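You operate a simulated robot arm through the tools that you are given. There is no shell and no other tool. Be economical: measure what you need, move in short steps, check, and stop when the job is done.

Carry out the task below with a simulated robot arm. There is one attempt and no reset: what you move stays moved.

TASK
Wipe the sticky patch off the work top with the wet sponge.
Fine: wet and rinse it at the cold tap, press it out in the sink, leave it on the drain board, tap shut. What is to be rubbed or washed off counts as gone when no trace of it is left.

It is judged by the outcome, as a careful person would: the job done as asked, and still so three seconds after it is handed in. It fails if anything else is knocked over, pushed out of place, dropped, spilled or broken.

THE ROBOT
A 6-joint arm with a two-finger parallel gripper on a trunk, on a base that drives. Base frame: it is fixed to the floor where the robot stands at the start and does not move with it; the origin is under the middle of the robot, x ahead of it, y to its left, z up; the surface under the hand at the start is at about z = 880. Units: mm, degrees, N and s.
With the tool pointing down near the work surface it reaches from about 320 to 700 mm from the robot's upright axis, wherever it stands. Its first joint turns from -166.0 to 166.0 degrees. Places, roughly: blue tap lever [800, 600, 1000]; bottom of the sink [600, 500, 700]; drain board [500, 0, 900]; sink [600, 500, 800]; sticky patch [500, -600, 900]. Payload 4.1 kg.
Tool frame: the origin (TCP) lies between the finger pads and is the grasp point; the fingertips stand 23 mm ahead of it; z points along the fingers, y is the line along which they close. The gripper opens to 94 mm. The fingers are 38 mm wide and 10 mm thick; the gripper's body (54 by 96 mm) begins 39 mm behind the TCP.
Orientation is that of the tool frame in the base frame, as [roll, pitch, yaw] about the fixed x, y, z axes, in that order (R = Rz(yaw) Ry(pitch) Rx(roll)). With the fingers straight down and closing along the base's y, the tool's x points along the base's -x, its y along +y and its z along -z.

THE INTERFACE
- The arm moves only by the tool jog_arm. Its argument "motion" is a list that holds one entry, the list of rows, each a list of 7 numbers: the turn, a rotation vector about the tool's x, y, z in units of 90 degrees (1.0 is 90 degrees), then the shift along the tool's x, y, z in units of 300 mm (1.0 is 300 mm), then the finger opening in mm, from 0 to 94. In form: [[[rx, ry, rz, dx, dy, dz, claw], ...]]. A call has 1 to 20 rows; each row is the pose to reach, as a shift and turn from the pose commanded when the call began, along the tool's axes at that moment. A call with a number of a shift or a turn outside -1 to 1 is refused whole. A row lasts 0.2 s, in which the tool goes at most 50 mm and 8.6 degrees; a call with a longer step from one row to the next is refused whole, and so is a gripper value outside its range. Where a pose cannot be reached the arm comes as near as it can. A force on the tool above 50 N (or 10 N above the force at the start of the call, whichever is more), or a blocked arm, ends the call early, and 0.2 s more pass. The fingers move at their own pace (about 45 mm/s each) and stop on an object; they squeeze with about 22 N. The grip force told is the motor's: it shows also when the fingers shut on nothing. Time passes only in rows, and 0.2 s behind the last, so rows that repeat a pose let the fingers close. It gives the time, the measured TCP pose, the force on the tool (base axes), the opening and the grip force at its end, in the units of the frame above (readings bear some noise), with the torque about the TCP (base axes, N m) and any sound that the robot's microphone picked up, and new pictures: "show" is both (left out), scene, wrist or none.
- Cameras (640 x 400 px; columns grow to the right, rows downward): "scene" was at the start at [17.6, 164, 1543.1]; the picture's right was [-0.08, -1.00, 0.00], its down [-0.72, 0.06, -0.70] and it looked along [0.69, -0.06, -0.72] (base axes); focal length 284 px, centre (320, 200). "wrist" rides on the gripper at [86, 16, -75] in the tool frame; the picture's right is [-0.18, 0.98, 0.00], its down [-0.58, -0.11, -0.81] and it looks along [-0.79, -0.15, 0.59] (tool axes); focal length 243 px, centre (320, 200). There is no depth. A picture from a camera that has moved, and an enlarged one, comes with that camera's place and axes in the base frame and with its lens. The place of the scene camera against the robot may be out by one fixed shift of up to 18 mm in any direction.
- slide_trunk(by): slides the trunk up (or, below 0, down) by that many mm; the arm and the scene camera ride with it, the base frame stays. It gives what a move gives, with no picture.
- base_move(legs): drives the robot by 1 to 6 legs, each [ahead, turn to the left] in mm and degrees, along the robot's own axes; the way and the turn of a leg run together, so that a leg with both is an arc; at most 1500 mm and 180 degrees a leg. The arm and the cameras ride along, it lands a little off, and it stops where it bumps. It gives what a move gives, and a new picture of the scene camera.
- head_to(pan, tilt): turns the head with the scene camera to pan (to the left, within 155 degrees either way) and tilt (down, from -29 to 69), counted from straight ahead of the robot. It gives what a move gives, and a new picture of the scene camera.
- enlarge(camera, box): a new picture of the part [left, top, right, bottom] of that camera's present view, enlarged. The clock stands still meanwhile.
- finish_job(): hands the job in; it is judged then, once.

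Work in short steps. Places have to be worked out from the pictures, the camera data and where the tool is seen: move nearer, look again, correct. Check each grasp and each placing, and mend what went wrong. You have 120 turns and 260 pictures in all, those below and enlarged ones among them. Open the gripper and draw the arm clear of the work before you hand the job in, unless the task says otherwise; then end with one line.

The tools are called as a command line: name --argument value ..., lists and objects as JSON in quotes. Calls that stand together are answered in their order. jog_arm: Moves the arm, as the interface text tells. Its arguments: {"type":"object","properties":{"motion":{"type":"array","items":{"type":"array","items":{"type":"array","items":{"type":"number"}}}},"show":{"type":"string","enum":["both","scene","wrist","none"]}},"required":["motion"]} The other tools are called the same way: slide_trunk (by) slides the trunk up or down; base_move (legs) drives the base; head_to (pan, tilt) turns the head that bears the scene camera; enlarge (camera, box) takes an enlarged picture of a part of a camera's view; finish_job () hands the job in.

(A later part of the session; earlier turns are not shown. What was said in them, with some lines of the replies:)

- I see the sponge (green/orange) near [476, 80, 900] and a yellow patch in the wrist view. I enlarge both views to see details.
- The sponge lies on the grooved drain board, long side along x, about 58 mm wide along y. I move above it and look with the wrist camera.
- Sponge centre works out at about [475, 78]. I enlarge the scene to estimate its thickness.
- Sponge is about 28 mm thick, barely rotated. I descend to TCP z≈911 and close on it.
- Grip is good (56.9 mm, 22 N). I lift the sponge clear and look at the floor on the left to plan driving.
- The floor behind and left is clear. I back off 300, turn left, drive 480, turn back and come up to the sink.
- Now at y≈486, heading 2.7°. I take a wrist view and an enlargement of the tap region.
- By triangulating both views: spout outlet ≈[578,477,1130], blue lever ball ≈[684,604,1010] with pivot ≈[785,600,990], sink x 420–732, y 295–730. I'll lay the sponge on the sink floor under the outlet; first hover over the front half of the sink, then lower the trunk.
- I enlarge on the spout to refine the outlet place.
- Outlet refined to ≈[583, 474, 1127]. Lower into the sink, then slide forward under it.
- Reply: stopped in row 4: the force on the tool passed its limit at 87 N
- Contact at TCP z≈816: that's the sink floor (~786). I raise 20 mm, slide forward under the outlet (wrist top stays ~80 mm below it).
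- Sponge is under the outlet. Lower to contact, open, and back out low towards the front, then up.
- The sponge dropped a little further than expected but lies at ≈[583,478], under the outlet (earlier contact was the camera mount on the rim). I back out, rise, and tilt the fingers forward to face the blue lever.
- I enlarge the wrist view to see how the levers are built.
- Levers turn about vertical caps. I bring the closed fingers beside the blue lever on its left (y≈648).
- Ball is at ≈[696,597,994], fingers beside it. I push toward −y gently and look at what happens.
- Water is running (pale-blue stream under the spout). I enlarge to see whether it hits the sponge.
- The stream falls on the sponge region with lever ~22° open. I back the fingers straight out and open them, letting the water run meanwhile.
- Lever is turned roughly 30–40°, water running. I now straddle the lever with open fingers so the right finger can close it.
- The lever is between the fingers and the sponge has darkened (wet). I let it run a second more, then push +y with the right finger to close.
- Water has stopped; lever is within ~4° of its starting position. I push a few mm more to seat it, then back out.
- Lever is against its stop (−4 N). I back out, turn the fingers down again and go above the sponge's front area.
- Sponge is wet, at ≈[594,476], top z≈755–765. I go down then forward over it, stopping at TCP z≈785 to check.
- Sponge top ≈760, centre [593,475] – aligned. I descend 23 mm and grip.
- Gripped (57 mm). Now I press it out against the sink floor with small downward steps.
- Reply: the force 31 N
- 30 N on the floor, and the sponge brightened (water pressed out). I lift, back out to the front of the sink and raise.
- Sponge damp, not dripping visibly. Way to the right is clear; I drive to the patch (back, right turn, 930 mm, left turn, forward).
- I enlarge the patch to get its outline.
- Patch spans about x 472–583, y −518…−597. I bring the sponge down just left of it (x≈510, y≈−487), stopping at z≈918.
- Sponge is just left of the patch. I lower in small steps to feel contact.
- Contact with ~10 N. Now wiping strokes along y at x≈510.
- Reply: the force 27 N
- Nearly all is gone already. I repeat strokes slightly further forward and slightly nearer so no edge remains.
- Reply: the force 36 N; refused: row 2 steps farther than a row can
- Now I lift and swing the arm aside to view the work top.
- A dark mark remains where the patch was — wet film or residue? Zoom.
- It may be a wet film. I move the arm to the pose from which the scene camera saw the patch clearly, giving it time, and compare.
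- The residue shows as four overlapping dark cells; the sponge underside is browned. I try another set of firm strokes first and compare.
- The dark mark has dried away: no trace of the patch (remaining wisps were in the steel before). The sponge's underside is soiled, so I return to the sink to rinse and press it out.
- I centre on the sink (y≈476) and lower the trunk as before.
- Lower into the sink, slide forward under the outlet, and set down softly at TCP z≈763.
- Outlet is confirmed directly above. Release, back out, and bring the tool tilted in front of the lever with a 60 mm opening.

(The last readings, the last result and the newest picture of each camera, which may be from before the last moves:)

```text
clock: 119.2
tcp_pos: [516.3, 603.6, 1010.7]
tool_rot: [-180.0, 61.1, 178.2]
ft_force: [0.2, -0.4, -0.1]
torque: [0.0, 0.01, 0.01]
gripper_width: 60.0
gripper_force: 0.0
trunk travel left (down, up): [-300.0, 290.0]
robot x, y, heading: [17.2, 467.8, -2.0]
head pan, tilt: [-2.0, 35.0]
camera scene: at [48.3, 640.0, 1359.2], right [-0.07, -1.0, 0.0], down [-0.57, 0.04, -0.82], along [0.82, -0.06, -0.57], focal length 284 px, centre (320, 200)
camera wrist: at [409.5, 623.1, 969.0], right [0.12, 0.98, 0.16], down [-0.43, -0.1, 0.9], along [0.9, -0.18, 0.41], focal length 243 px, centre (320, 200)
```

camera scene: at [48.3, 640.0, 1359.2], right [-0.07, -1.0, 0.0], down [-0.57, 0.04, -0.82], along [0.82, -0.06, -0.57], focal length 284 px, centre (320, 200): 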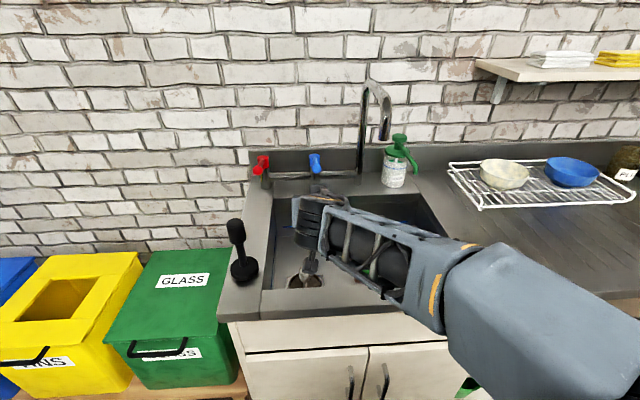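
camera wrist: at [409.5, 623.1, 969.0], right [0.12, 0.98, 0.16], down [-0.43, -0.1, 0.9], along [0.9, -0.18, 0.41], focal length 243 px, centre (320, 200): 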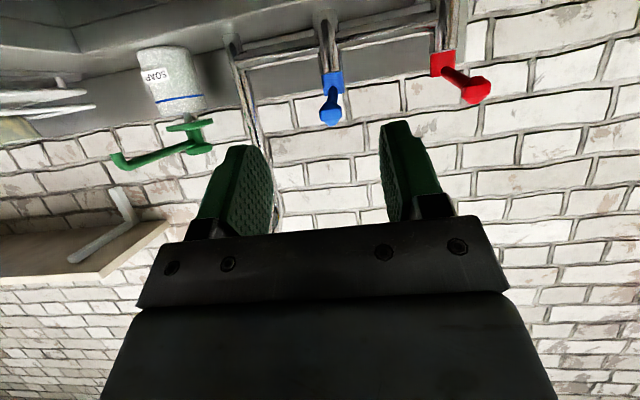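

Ball confirmed at y≈596. Advance to straddle it, then push −y to open the tap.

jog_arm --motion '[[[0, 0, 0, -0.06, 0, 0.11, 60], [0, 0, 0, -0.12, 0, 0.22, 60], [0, 0, 0, -0.18, 0, 0.33, 60], [0, 0, 0, -0.24, 0, 0.44, 60], [0, 0, 0, -0.29, 0, 0.528, 60], [0, 0, 0, -0.29, -0.05, 0.528, 60], [0, 0, 0, -0.29, -0.1, 0.528, 60], [0, 0, 0, -0.29, -0.15, 0.528, 60], [0, 0, 0, -0.29, -0.19, 0.528, 60]]]' --show "both"

enlarge --camera "scene" --box '[280, 70, 420, 300]'

```text
clock: 121.2
tcp_pos: [694.4, 541.7, 1009.6]
tool_rot: [-179.9, 61.2, 178.1]
ft_force: [0.3, -0.6, 0.7]
torque: [0.02, -0.05, -0.02]
gripper_width: 60.0
gripper_force: 0.1
trunk travel left (down, up): [-300.0, 290.0]
robot x, y, heading: [19.6, 468.0, -2.2]
head pan, tilt: [-2.0, 35.0]
camera scene: at [48.2, 640.0, 1359.2], right [-0.07, -1.0, 0.0], down [-0.57, 0.04, -0.82], along [0.82, -0.06, -0.57], focal length 284 px, centre (320, 200)
camera wrist: at [587.4, 561.0, 969.5], right [0.12, 0.98, 0.16], down [-0.43, -0.09, 0.9], along [0.9, -0.18, 0.41], focal length 243 px, centre (320, 200)
```

scene: 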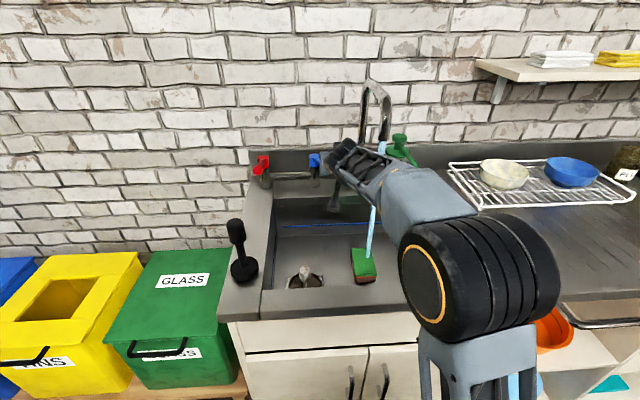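
wrist: 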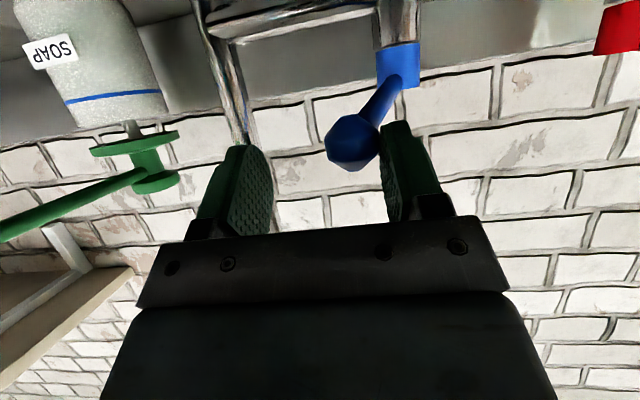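

```text
1.74 times, centred on (350, 185) of scene
camera zoom: at [48.2, 640.0, 1359.2], right [-0.07, -1.0, 0.0], down [-0.57, 0.04, -0.82], along [0.82, -0.06, -0.57], focal length 493 px, centre (268, 226)
```

zoom: 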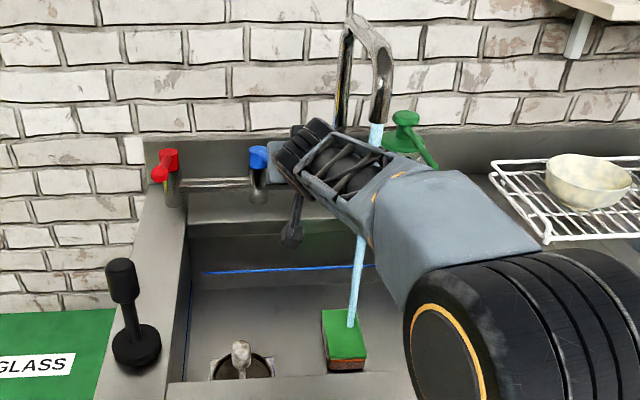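

The stream hits the sponge squarely. I let it run for 4 s and look at the sponge.

jog_arm --motion '[[[0, 0, 0, 0, 0, 0, 60], [0, 0, 0, 0, 0, 0, 60], [0, 0, 0, 0, 0, 0, 60], [0, 0, 0, 0, 0, 0, 60], [0, 0, 0, 0, 0, 0, 60], [0, 0, 0, 0, 0, 0, 60], [0, 0, 0, 0, 0, 0, 60], [0, 0, 0, 0, 0, 0, 60], [0, 0, 0, 0, 0, 0, 60], [0, 0, 0, 0, 0, 0, 60], [0, 0, 0, 0, 0, 0, 60], [0, 0, 0, 0, 0, 0, 60], [0, 0, 0, 0, 0, 0, 60], [0, 0, 0, 0, 0, 0, 60], [0, 0, 0, 0, 0, 0, 60], [0, 0, 0, 0, 0, 0, 60], [0, 0, 0, 0, 0, 0, 60], [0, 0, 0, 0, 0, 0, 60], [0, 0, 0, 0, 0, 0, 60], [0, 0, 0, 0, 0, 0, 60]]]' --show "none"

enlarge --camera "scene" --box '[330, 210, 400, 300]'

```text
clock: 125.4
tcp_pos: [693.6, 542.8, 1010.0]
tool_rot: [-180.0, 61.2, 178.2]
ft_force: [-0.5, 0.5, -0.5]
torque: [0.0, 0.01, -0.03]
gripper_width: 60.0
gripper_force: 0.0
trunk travel left (down, up): [-300.0, 290.0]
robot x, y, heading: [17.5, 468.4, -2.2]
head pan, tilt: [-2.0, 35.0]
```

```text
4.44 times, centred on (365, 255) of scene
camera zoom: at [48.2, 640.0, 1359.2], right [-0.07, -1.0, 0.0], down [-0.57, 0.04, -0.82], along [0.82, -0.06, -0.57], focal length 1261 px, centre (120, -44)
```

zoom: 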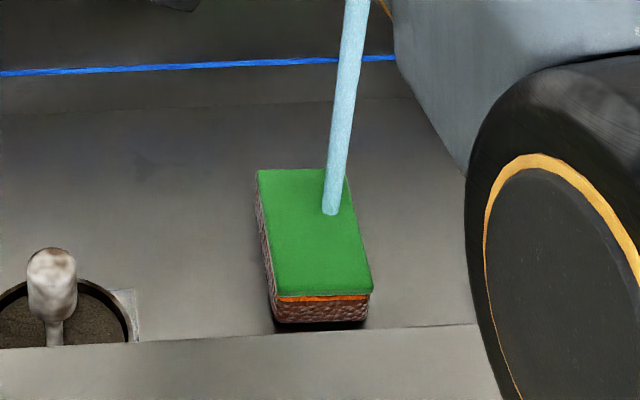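

Sponge is soaked. I close the tap by pushing +y to TCP y≈614, checking force.

jog_arm --motion '[[[0, 0, 0, 0, 0, 0, 60], [0, 0, 0, 0, 0, 0, 60], [0, 0, 0, 0, 0, 0, 60], [0, 0, 0, 0, 0, 0, 60], [0, 0, 0, 0, 0, 0, 60], [0, 0, 0, 0, 0.06, 0, 60], [0, 0, 0, 0, 0.12, 0, 60], [0, 0, 0, 0, 0.17, 0, 60], [0, 0, 0, 0, 0.21, 0, 60], [0, 0, 0, 0, 0.23, 0, 60], [0, 0, 0, 0, 0.24, 0, 60], [0, 0, 0, 0, 0.24, 0, 60]]]' --show "both"

```text
clock: 128.0
tcp_pos: [697.6, 613.7, 1009.0]
tool_rot: [-180.0, 61.3, 178.1]
ft_force: [-0.6, -0.9, 0.1]
torque: [-0.03, -0.01, 0.0]
gripper_width: 60.1
gripper_force: 0.1
trunk travel left (down, up): [-300.0, 290.0]
robot x, y, heading: [13.9, 471.2, -2.0]
head pan, tilt: [-2.0, 35.0]
camera scene: at [48.2, 639.9, 1359.2], right [-0.07, -1.0, 0.0], down [-0.57, 0.04, -0.82], along [0.82, -0.06, -0.57], focal length 284 px, centre (320, 200)
camera wrist: at [590.2, 633.0, 969.0], right [0.12, 0.98, 0.16], down [-0.43, -0.1, 0.9], along [0.9, -0.18, 0.41], focal length 243 px, centre (320, 200)
```

scene: 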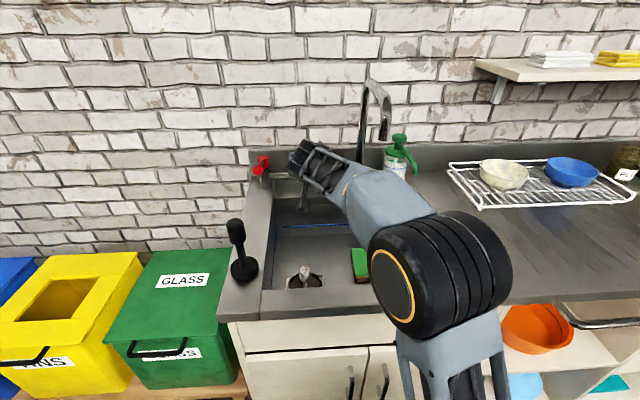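
wrist: 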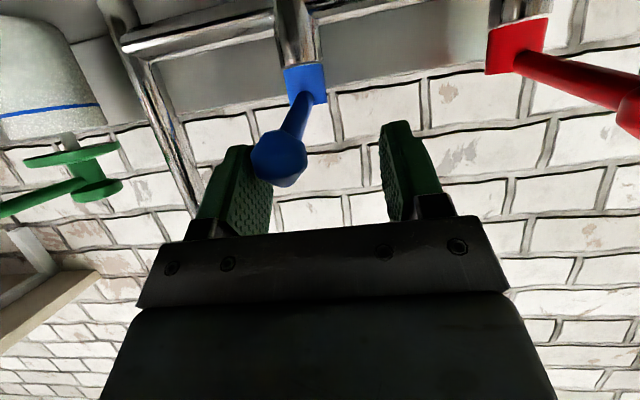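

Stream stopped; a few mm more until the stop is felt.

jog_arm --motion '[[[0, 0, 0, 0, 0.01, 0, 60], [0, 0, 0, 0, 0.018, 0, 60], [0, 0, 0, 0, 0.018, 0, 60]]]' --show "none"

```text
clock: 128.8
tcp_pos: [697.0, 616.3, 1009.3]
tool_rot: [180.0, 61.1, 178.0]
ft_force: [-4.3, -12.3, -2.8]
torque: [-0.12, 0.22, -0.14]
gripper_width: 65.6
gripper_force: 6.4
trunk travel left (down, up): [-300.0, 290.0]
robot x, y, heading: [19.9, 468.6, -2.2]
head pan, tilt: [-2.0, 35.0]
```

Seated at the stop. Ease off, withdraw and turn the tool down again before the sponge.

jog_arm --motion '[[[0, 0, 0, 0, -0.03, 0, 70], [0, 0, 0, 0.07, -0.03, -0.12, 80], [0, 0, 0, 0.14, -0.03, -0.25, 94], [0, 0, 0, 0.21, -0.03, -0.38, 94], [0, 0, 0, 0.28, -0.04, -0.49, 94], [0, 0.09, 0, 0.32, -0.08, -0.53, 94], [0, 0.18, 0, 0.33, -0.16, -0.53, 94], [0, 0.27, 0, 0.36, -0.24, -0.53, 94], [0, 0.36, 0, 0.38, -0.32, -0.52, 94], [0, 0.45, 0, 0.41, -0.4, -0.52, 94], [0, 0.54, 0, 0.44, -0.45, -0.51, 94], [0, 0.63, 0, 0.463, -0.493, -0.505, 94], [0, 0.68, 0, 0.463, -0.493, -0.505, 94]]]' --show "both"

```text
clock: 131.6
tcp_pos: [492.0, 476.3, 961.0]
tool_rot: [180.0, -0.2, 178.2]
ft_force: [-0.4, 0.7, 0.7]
torque: [0.02, 0.0, -0.03]
gripper_width: 93.9
gripper_force: 0.0
trunk travel left (down, up): [-300.0, 290.0]
robot x, y, heading: [16.6, 472.1, -2.2]
head pan, tilt: [-2.0, 35.0]
camera scene: at [48.2, 639.8, 1359.2], right [-0.07, -1.0, 0.0], down [-0.57, 0.04, -0.82], along [0.82, -0.06, -0.57], focal length 284 px, centre (320, 200)
camera wrist: at [406.4, 495.2, 1034.6], right [0.22, 0.98, 0.0], down [0.58, -0.13, 0.8], along [0.79, -0.17, -0.59], focal length 243 px, centre (320, 200)
```

scene: 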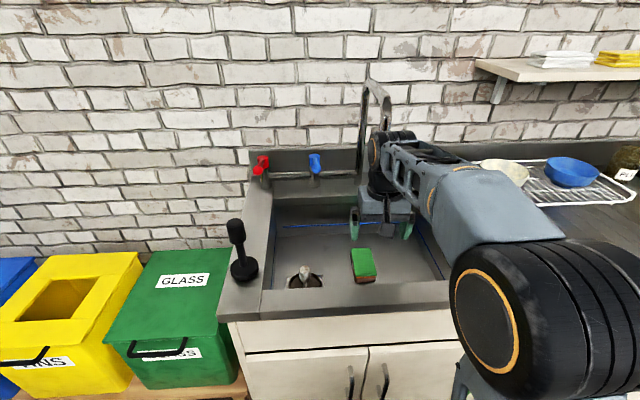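
wrist: 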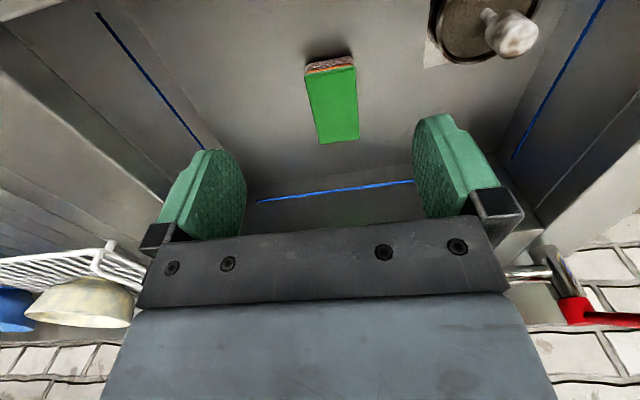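

Sponge lies where I released it ([586,474]). Descend and grip as before, then press out.

jog_arm --motion '[[[0, 0, 0, 0, 0, 0.13, 94], [0, 0, 0, -0.05, 0, 0.26, 94], [0, 0, 0, -0.18, 0, 0.3, 94], [0, 0, 0, -0.315, 0.003, 0.33, 94], [0, 0, 0, -0.315, 0.003, 0.46, 94], [0, 0, 0, -0.315, 0.003, 0.59, 94], [0, 0, 0, -0.315, 0.003, 0.663, 94], [0, 0, 0, -0.315, 0.003, 0.663, 60], [0, 0, 0, -0.315, 0.003, 0.663, 20], [0, 0, 0, -0.315, 0.003, 0.663, 0], [0, 0, 0, -0.315, 0.003, 0.663, 0], [0, 0, 0, -0.315, 0.003, 0.663, 0]]]' --show "wrist"

jog_arm --motion '[[[0, 0, 0, 0, 0, 0.008, 0], [0, 0, 0, 0, 0, 0.016, 0], [0, 0, 0, 0, 0, 0.024, 0], [0, 0, 0, 0, 0, 0.032, 0], [0, 0, 0, 0, 0, 0.036, 0], [0, 0, 0, 0, 0, 0.036, 0], [0, 0, 0, 0, 0, 0.036, 0]]]' --show "wrist"

```text
clock: 134.2
tcp_pos: [587.1, 477.3, 761.7]
tool_rot: [-180.0, 0.1, 178.2]
ft_force: [0.8, 0.6, -0.7]
torque: [0.0, 0.05, -0.04]
gripper_width: 57.3
gripper_force: 22.2
trunk travel left (down, up): [-300.0, 290.0]
robot x, y, heading: [17.8, 468.1, -1.8]
head pan, tilt: [-2.0, 35.0]
camera wrist: at [500.5, 495.3, 836.1], right [0.22, 0.98, 0.0], down [0.58, -0.13, 0.81], along [0.79, -0.17, -0.59], focal length 243 px, centre (320, 200)
```

wrist: 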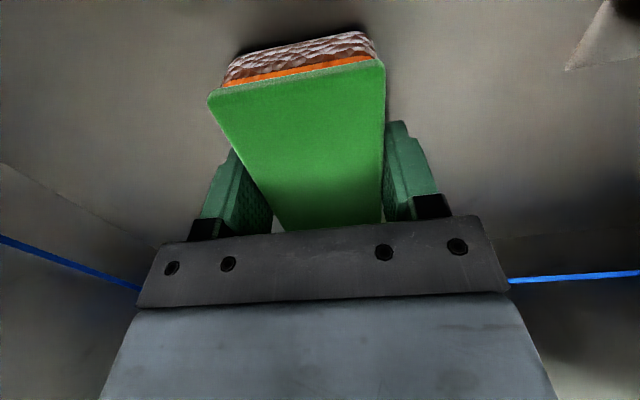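

```text
clock: 135.8
tcp_pos: [588.0, 475.0, 753.7]
tool_rot: [-179.9, 0.3, 178.2]
ft_force: [3.7, 5.2, 31.5]
torque: [0.0, -0.29, 0.05]
gripper_width: 57.1
gripper_force: 21.7
trunk travel left (down, up): [-300.0, 290.0]
robot x, y, heading: [13.7, 470.3, -1.7]
head pan, tilt: [-2.0, 35.0]
camera wrist: at [500.6, 494.3, 827.3], right [0.22, 0.98, 0.0], down [0.57, -0.13, 0.81], along [0.79, -0.17, -0.59], focal length 243 px, centre (320, 200)
```

wrist: 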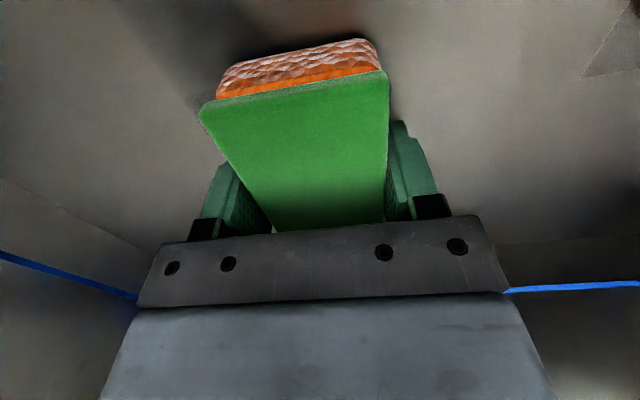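

Pressed with ~31 N; underside is orange again. I lift and back out of the sink, then check the sponge.

jog_arm --motion '[[[0, 0, 0, 0, 0, -0.1, 0], [0, 0, 0, 0, 0, -0.25, 0], [0, 0, 0, 0, 0, -0.4, 0], [0, 0, 0, 0.13, 0, -0.43, 0], [0, 0, 0, 0.27, 0, -0.46, 0], [0, 0, 0, 0.36, 0, -0.5, 0], [0, 0, 0, 0.4, 0, -0.62, 0], [0, 0, 0, 0.45, 0, -0.76, 0], [0, 0, 0, 0.5, 0, -0.88, 0], [0, 0, 0, 0.55, 0, -1.0, 0]]]' --show "scene"

slide_trunk --by 120

enlarge --camera "scene" --box '[280, 100, 460, 300]'

```text
clock: 138.0
tcp_pos: [421.9, 481.7, 1050.6]
tool_rot: [-180.0, 0.0, 178.2]
ft_force: [-0.1, 0.6, 0.5]
torque: [0.01, 0.0, -0.01]
gripper_width: 57.1
gripper_force: 22.1
trunk travel left (down, up): [-300.0, 290.0]
robot x, y, heading: [14.8, 471.0, -2.1]
head pan, tilt: [-2.0, 35.0]
camera scene: at [48.3, 639.9, 1359.2], right [-0.07, -1.0, 0.0], down [-0.57, 0.04, -0.82], along [0.82, -0.06, -0.57], focal length 284 px, centre (320, 200)
```

scene: 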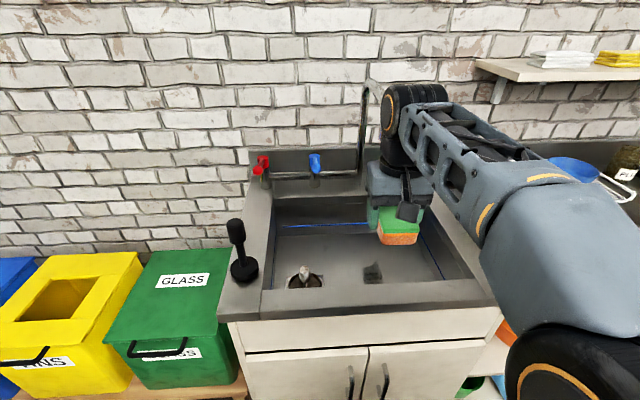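

```text
clock: 139.5
tcp_pos: [423.7, 481.1, 1169.7]
tool_rot: [179.9, -0.1, 178.0]
ft_force: [0.5, -0.6, 0.1]
torque: [0.01, -0.03, -0.03]
gripper_width: 57.1
gripper_force: 22.0
trunk travel left (down, up): [-420.0, 170.0]
robot x, y, heading: [16.0, 468.0, -1.9]
head pan, tilt: [-2.0, 35.0]
```

```text
2.00 times, centred on (370, 200) of scene
camera zoom: at [48.2, 640.0, 1479.2], right [-0.07, -1.0, 0.0], down [-0.57, 0.04, -0.82], along [0.82, -0.06, -0.57], focal length 567 px, centre (220, 200)
```

zoom: 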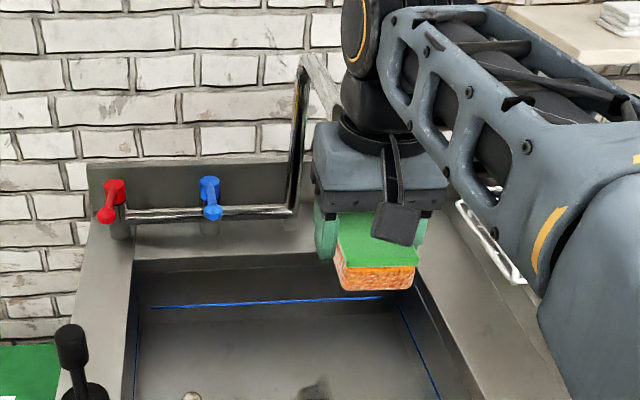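

Sponge is clean. The drain board spot [478,80] is 600 mm from the axis, so I carry it there without driving.

jog_arm --motion '[[[0, 0, 0, -0.02, -0.12, 0, 0], [0, 0, 0, -0.04, -0.26, 0, 0], [0, 0, 0, -0.06, -0.4, 0, 0], [0, 0, 0, -0.08, -0.54, 0, 0], [0, 0, 0, -0.1, -0.68, 0, 0], [0, 0, 0, -0.12, -0.82, 0, 0], [0, 0, 0, -0.14, -0.96, 0, 0]]]' --show "none"

head_to --pan -35 --tilt 45

```text
clock: 141.1
tcp_pos: [454.3, 192.3, 1170.0]
tool_rot: [-180.0, -0.1, 178.0]
ft_force: [0.2, -0.5, 0.0]
torque: [0.0, 0.03, -0.02]
gripper_width: 57.4
gripper_force: 21.9
trunk travel left (down, up): [-420.0, 170.0]
robot x, y, heading: [16.4, 469.6, -1.8]
head pan, tilt: [-2.0, 35.0]
```

```text
clock: 142.1
tcp_pos: [454.4, 194.1, 1169.8]
tool_rot: [-179.9, 0.1, 178.1]
ft_force: [0.0, 0.0, -0.1]
torque: [-0.02, 0.01, 0.0]
gripper_width: 57.0
gripper_force: 22.7
trunk travel left (down, up): [-420.0, 170.0]
robot x, y, heading: [17.2, 467.2, -2.0]
head pan, tilt: [-35.0, 45.0]
camera scene: at [25.3, 597.1, 1464.4], right [-0.6, -0.8, 0.0], down [-0.56, 0.43, -0.71], along [0.56, -0.43, -0.71], focal length 284 px, centre (320, 200)
```

scene: 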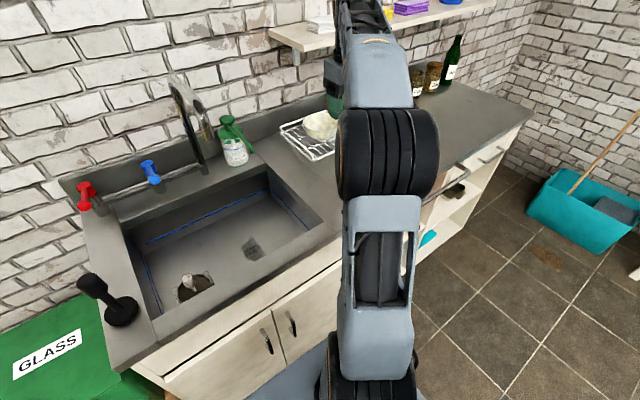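

Continue to y≈80 and descend to z≈915 above the drain board.

jog_arm --motion '[[[0, 0, 0, -0.03, -0.13, 0, 0], [0, 0, 0, -0.06, -0.26, 0, 0], [0, 0, 0, -0.086, -0.374, 0, 0], [0, 0, 0, -0.086, -0.374, 0.15, 0], [0, 0, 0, -0.086, -0.374, 0.3, 0], [0, 0, 0, -0.086, -0.374, 0.45, 0], [0, 0, 0, -0.086, -0.374, 0.6, 0], [0, 0, 0, -0.086, -0.374, 0.73, 0], [0, 0, 0, -0.086, -0.374, 0.83, 0]]]' --show "both"

```text
clock: 144.1
tcp_pos: [476.5, 78.5, 920.8]
tool_rot: [-180.0, 0.0, 178.1]
ft_force: [0.0, -0.1, 0.8]
torque: [0.0, 0.0, 0.02]
gripper_width: 57.5
gripper_force: 21.8
out of reach, approached as far as the arm can: row 3
trunk travel left (down, up): [-420.0, 170.0]
robot x, y, heading: [17.5, 470.9, -2.1]
head pan, tilt: [-35.0, 45.0]
camera scene: at [25.4, 596.8, 1464.4], right [-0.6, -0.8, 0.0], down [-0.56, 0.43, -0.71], along [0.56, -0.43, -0.71], focal length 284 px, centre (320, 200)
camera wrist: at [390.3, 96.9, 995.4], right [0.22, 0.98, 0.0], down [0.58, -0.13, 0.81], along [0.79, -0.17, -0.59], focal length 243 px, centre (320, 200)
```

scene: 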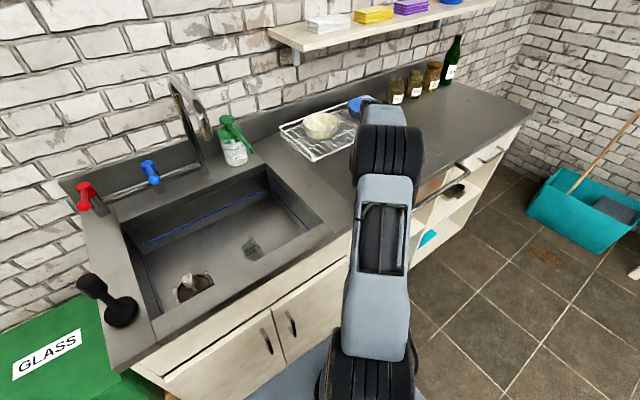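
wrist: 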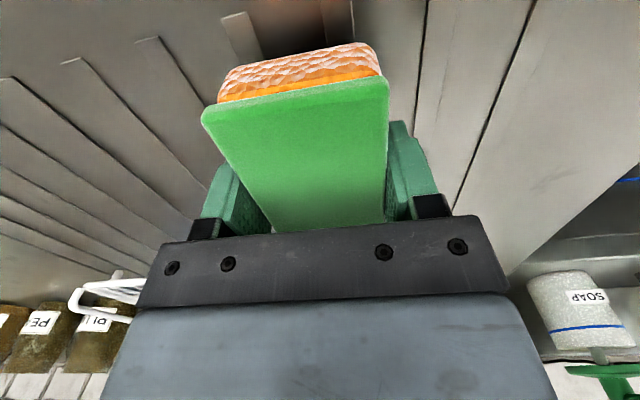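

Above the grooves at the sponge's original spot. Lower gently to contact, release, and rise.

jog_arm --motion '[[[0, 0, 0, 0, 0, 0.02, 0], [0, 0, 0, 0, 0, 0.034, 0], [0, 0, 0, 0, 0, 0.042, 0], [0, 0, 0, 0, 0, 0.048, 0]]]' --show "none"

```text
clock: 145.1
tcp_pos: [476.7, 78.5, 907.2]
tool_rot: [-179.9, -0.1, 178.1]
ft_force: [0.1, 0.4, 0.3]
torque: [0.02, -0.03, -0.01]
gripper_width: 57.2
gripper_force: 21.6
trunk travel left (down, up): [-420.0, 170.0]
robot x, y, heading: [16.9, 471.0, -1.8]
head pan, tilt: [-35.0, 45.0]
```

jog_arm --motion '[[[0, 0, 0, 0, 0, 0.004, 0], [0, 0, 0, 0, 0, 0.008, 0], [0, 0, 0, 0, 0, 0.008, 94], [0, 0, 0, 0, 0, 0.008, 94], [0, 0, 0, 0, 0, 0.008, 94], [0, 0, 0, 0, 0, -0.1, 94], [0, 0, 0, 0, 0, -0.25, 94], [0, 0, 0, 0, 0, -0.4, 94], [0, 0, 0, 0.05, 0.02, -0.54, 94], [0, 0, 0, 0.1, 0.1, -0.66, 94], [0, 0, 0, 0.13, 0.22, -0.74, 94]]]' --show "both"

```text
clock: 147.5
tcp_pos: [441.5, 146.3, 1128.5]
tool_rot: [180.0, -0.1, 178.0]
ft_force: [1.0, -0.2, -0.1]
torque: [0.0, -0.02, 0.0]
gripper_width: 94.0
gripper_force: 0.1
trunk travel left (down, up): [-420.0, 170.0]
robot x, y, heading: [18.7, 470.7, -2.0]
head pan, tilt: [-35.0, 45.0]
camera scene: at [25.1, 597.2, 1464.3], right [-0.6, -0.8, 0.0], down [-0.56, 0.43, -0.71], along [0.56, -0.43, -0.71], focal length 284 px, centre (320, 200)
camera wrist: at [354.5, 164.8, 1203.6], right [0.22, 0.98, 0.0], down [0.58, -0.13, 0.81], along [0.79, -0.17, -0.59], focal length 243 px, centre (320, 200)
```

scene: 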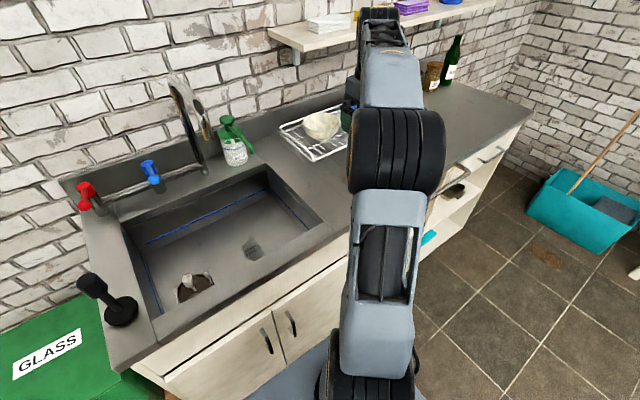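
wrist: 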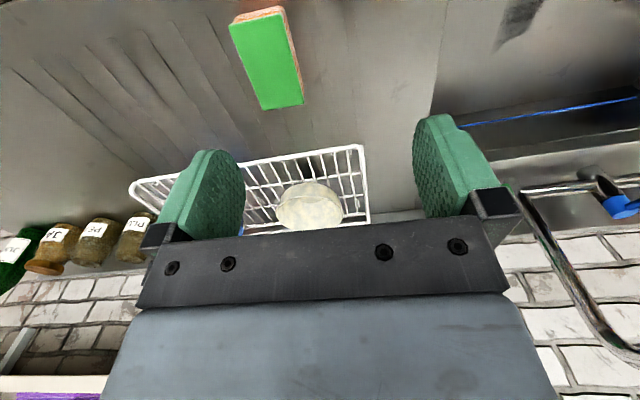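

Sponge rests on the drain board. I move the arm clear to the left and check the whole top once more.

jog_arm --motion '[[[0, 0, 0, 0.05, 0.14, 0, 94], [0, 0, 0, 0.1, 0.28, 0, 94], [0, 0, 0, 0.12, 0.42, 0, 94], [0, 0, 0, 0.14, 0.56, 0, 94], [0, 0, 0, 0.14, 0.7, 0, 94], [0, 0, 0, 0.14, 0.84, 0, 94], [0, 0, 0, 0.14, 0.98, 0, 94]]]' --show "none"

head_to --pan -55 --tilt 35

head_to --pan 5 --tilt 42

```text
clock: 149.1
tcp_pos: [408.0, 444.7, 1129.3]
tool_rot: [180.0, -0.1, 178.2]
ft_force: [0.4, -0.5, 0.0]
torque: [0.0, -0.01, 0.0]
gripper_width: 94.0
gripper_force: 0.0
trunk travel left (down, up): [-420.0, 170.0]
robot x, y, heading: [18.5, 468.1, -1.9]
head pan, tilt: [-35.0, 45.0]
```

```text
clock: 149.9
tcp_pos: [407.4, 441.4, 1129.0]
tool_rot: [180.0, 0.0, 178.0]
ft_force: [-1.0, -0.2, 0.4]
torque: [0.0, -0.04, -0.01]
gripper_width: 94.1
gripper_force: 0.1
trunk travel left (down, up): [-420.0, 170.0]
robot x, y, heading: [17.3, 469.5, -2.1]
head pan, tilt: [-55.0, 35.0]
camera scene: at [8.3, 572.3, 1479.2], right [-0.84, -0.54, 0.0], down [-0.31, 0.48, -0.82], along [0.45, -0.69, -0.57], focal length 284 px, centre (320, 200)
```

scene: 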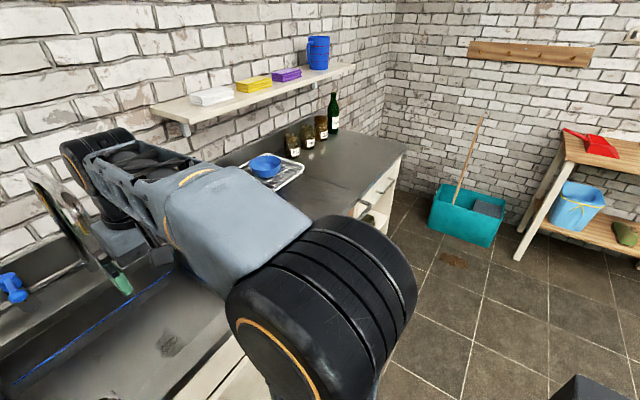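

```text
clock: 151.2
tcp_pos: [409.1, 443.1, 1128.1]
tool_rot: [-180.0, 0.0, 178.0]
ft_force: [0.0, 0.5, -0.5]
torque: [-0.02, 0.05, 0.03]
gripper_width: 94.0
gripper_force: 0.1
trunk travel left (down, up): [-420.0, 170.0]
robot x, y, heading: [18.6, 471.4, -1.9]
head pan, tilt: [5.0, 42.0]
camera scene: at [43.8, 650.4, 1468.7], right [0.05, -1.0, 0.0], down [-0.67, -0.03, -0.74], along [0.74, 0.04, -0.67], focal length 284 px, centre (320, 200)
```

scene: 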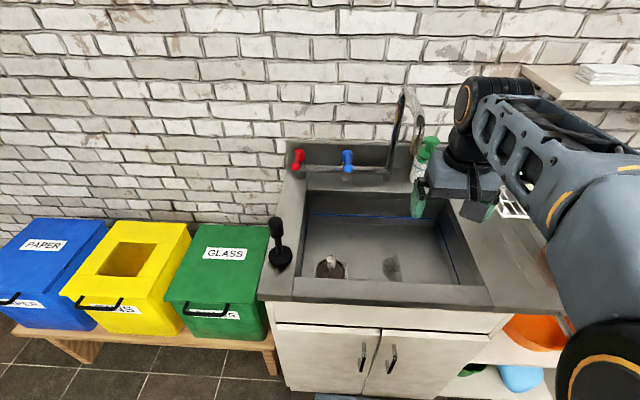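

Tap is shut, all in place. I check the sink mark and look if it's drying.

enlarge --camera "scene" --box '[270, 130, 470, 300]'

head_to --pan -62 --tilt 30

enlarge --camera "scene" --box '[150, 80, 370, 220]'

```text
2.35 times, centred on (370, 215) of scene
camera zoom: at [43.8, 650.4, 1468.7], right [0.05, -1.0, 0.0], down [-0.67, -0.03, -0.74], along [0.74, 0.04, -0.67], focal length 668 px, centre (202, 165)
```

zoom: 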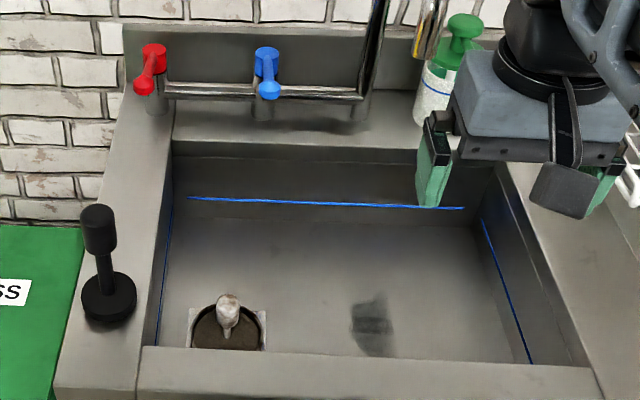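

```text
clock: 152.6
tcp_pos: [408.4, 442.2, 1129.3]
tool_rot: [179.8, 0.0, 178.1]
ft_force: [-0.2, -0.6, -0.2]
torque: [0.03, 0.02, -0.03]
gripper_width: 94.1
gripper_force: 0.1
trunk travel left (down, up): [-420.0, 170.0]
robot x, y, heading: [17.6, 470.0, -1.9]
head pan, tilt: [-62.0, 30.0]
camera scene: at [0.0, 564.8, 1487.0], right [-0.9, -0.44, 0.0], down [-0.22, 0.45, -0.87], along [0.38, -0.78, -0.5], focal length 284 px, centre (320, 200)
```

scene: 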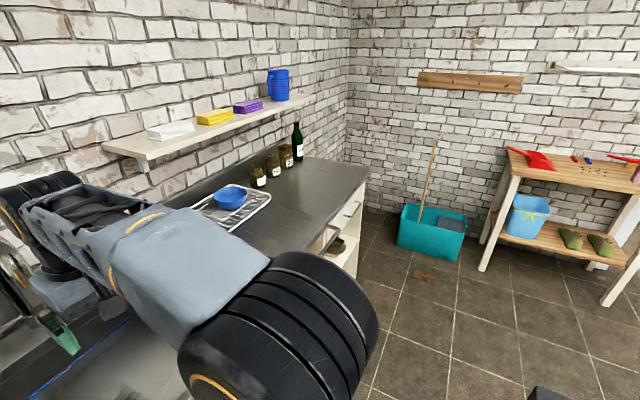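

```text
2.86 times, centred on (260, 150) of scene
camera zoom: at [0.0, 564.8, 1487.0], right [-0.9, -0.44, 0.0], down [-0.22, 0.45, -0.87], along [0.38, -0.78, -0.5], focal length 810 px, centre (491, 343)
```

zoom: 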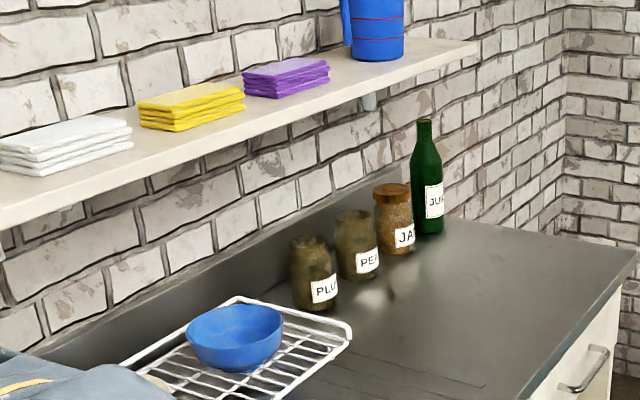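

The work top is clear of any trace, the sponge is rinsed and on the drain board, the tap is shut, and the arm is clear with the gripper open. The sink mark is just pressed-out water drying. I hand in.

finish_job

```text
The job is handed in.
```

The sticky patch is wiped off the work top. The sponge is rinsed, pressed out in the sink and lying on the drain board, and the cold tap is shut. A small wet mark was still drying in the sink when I handed in.
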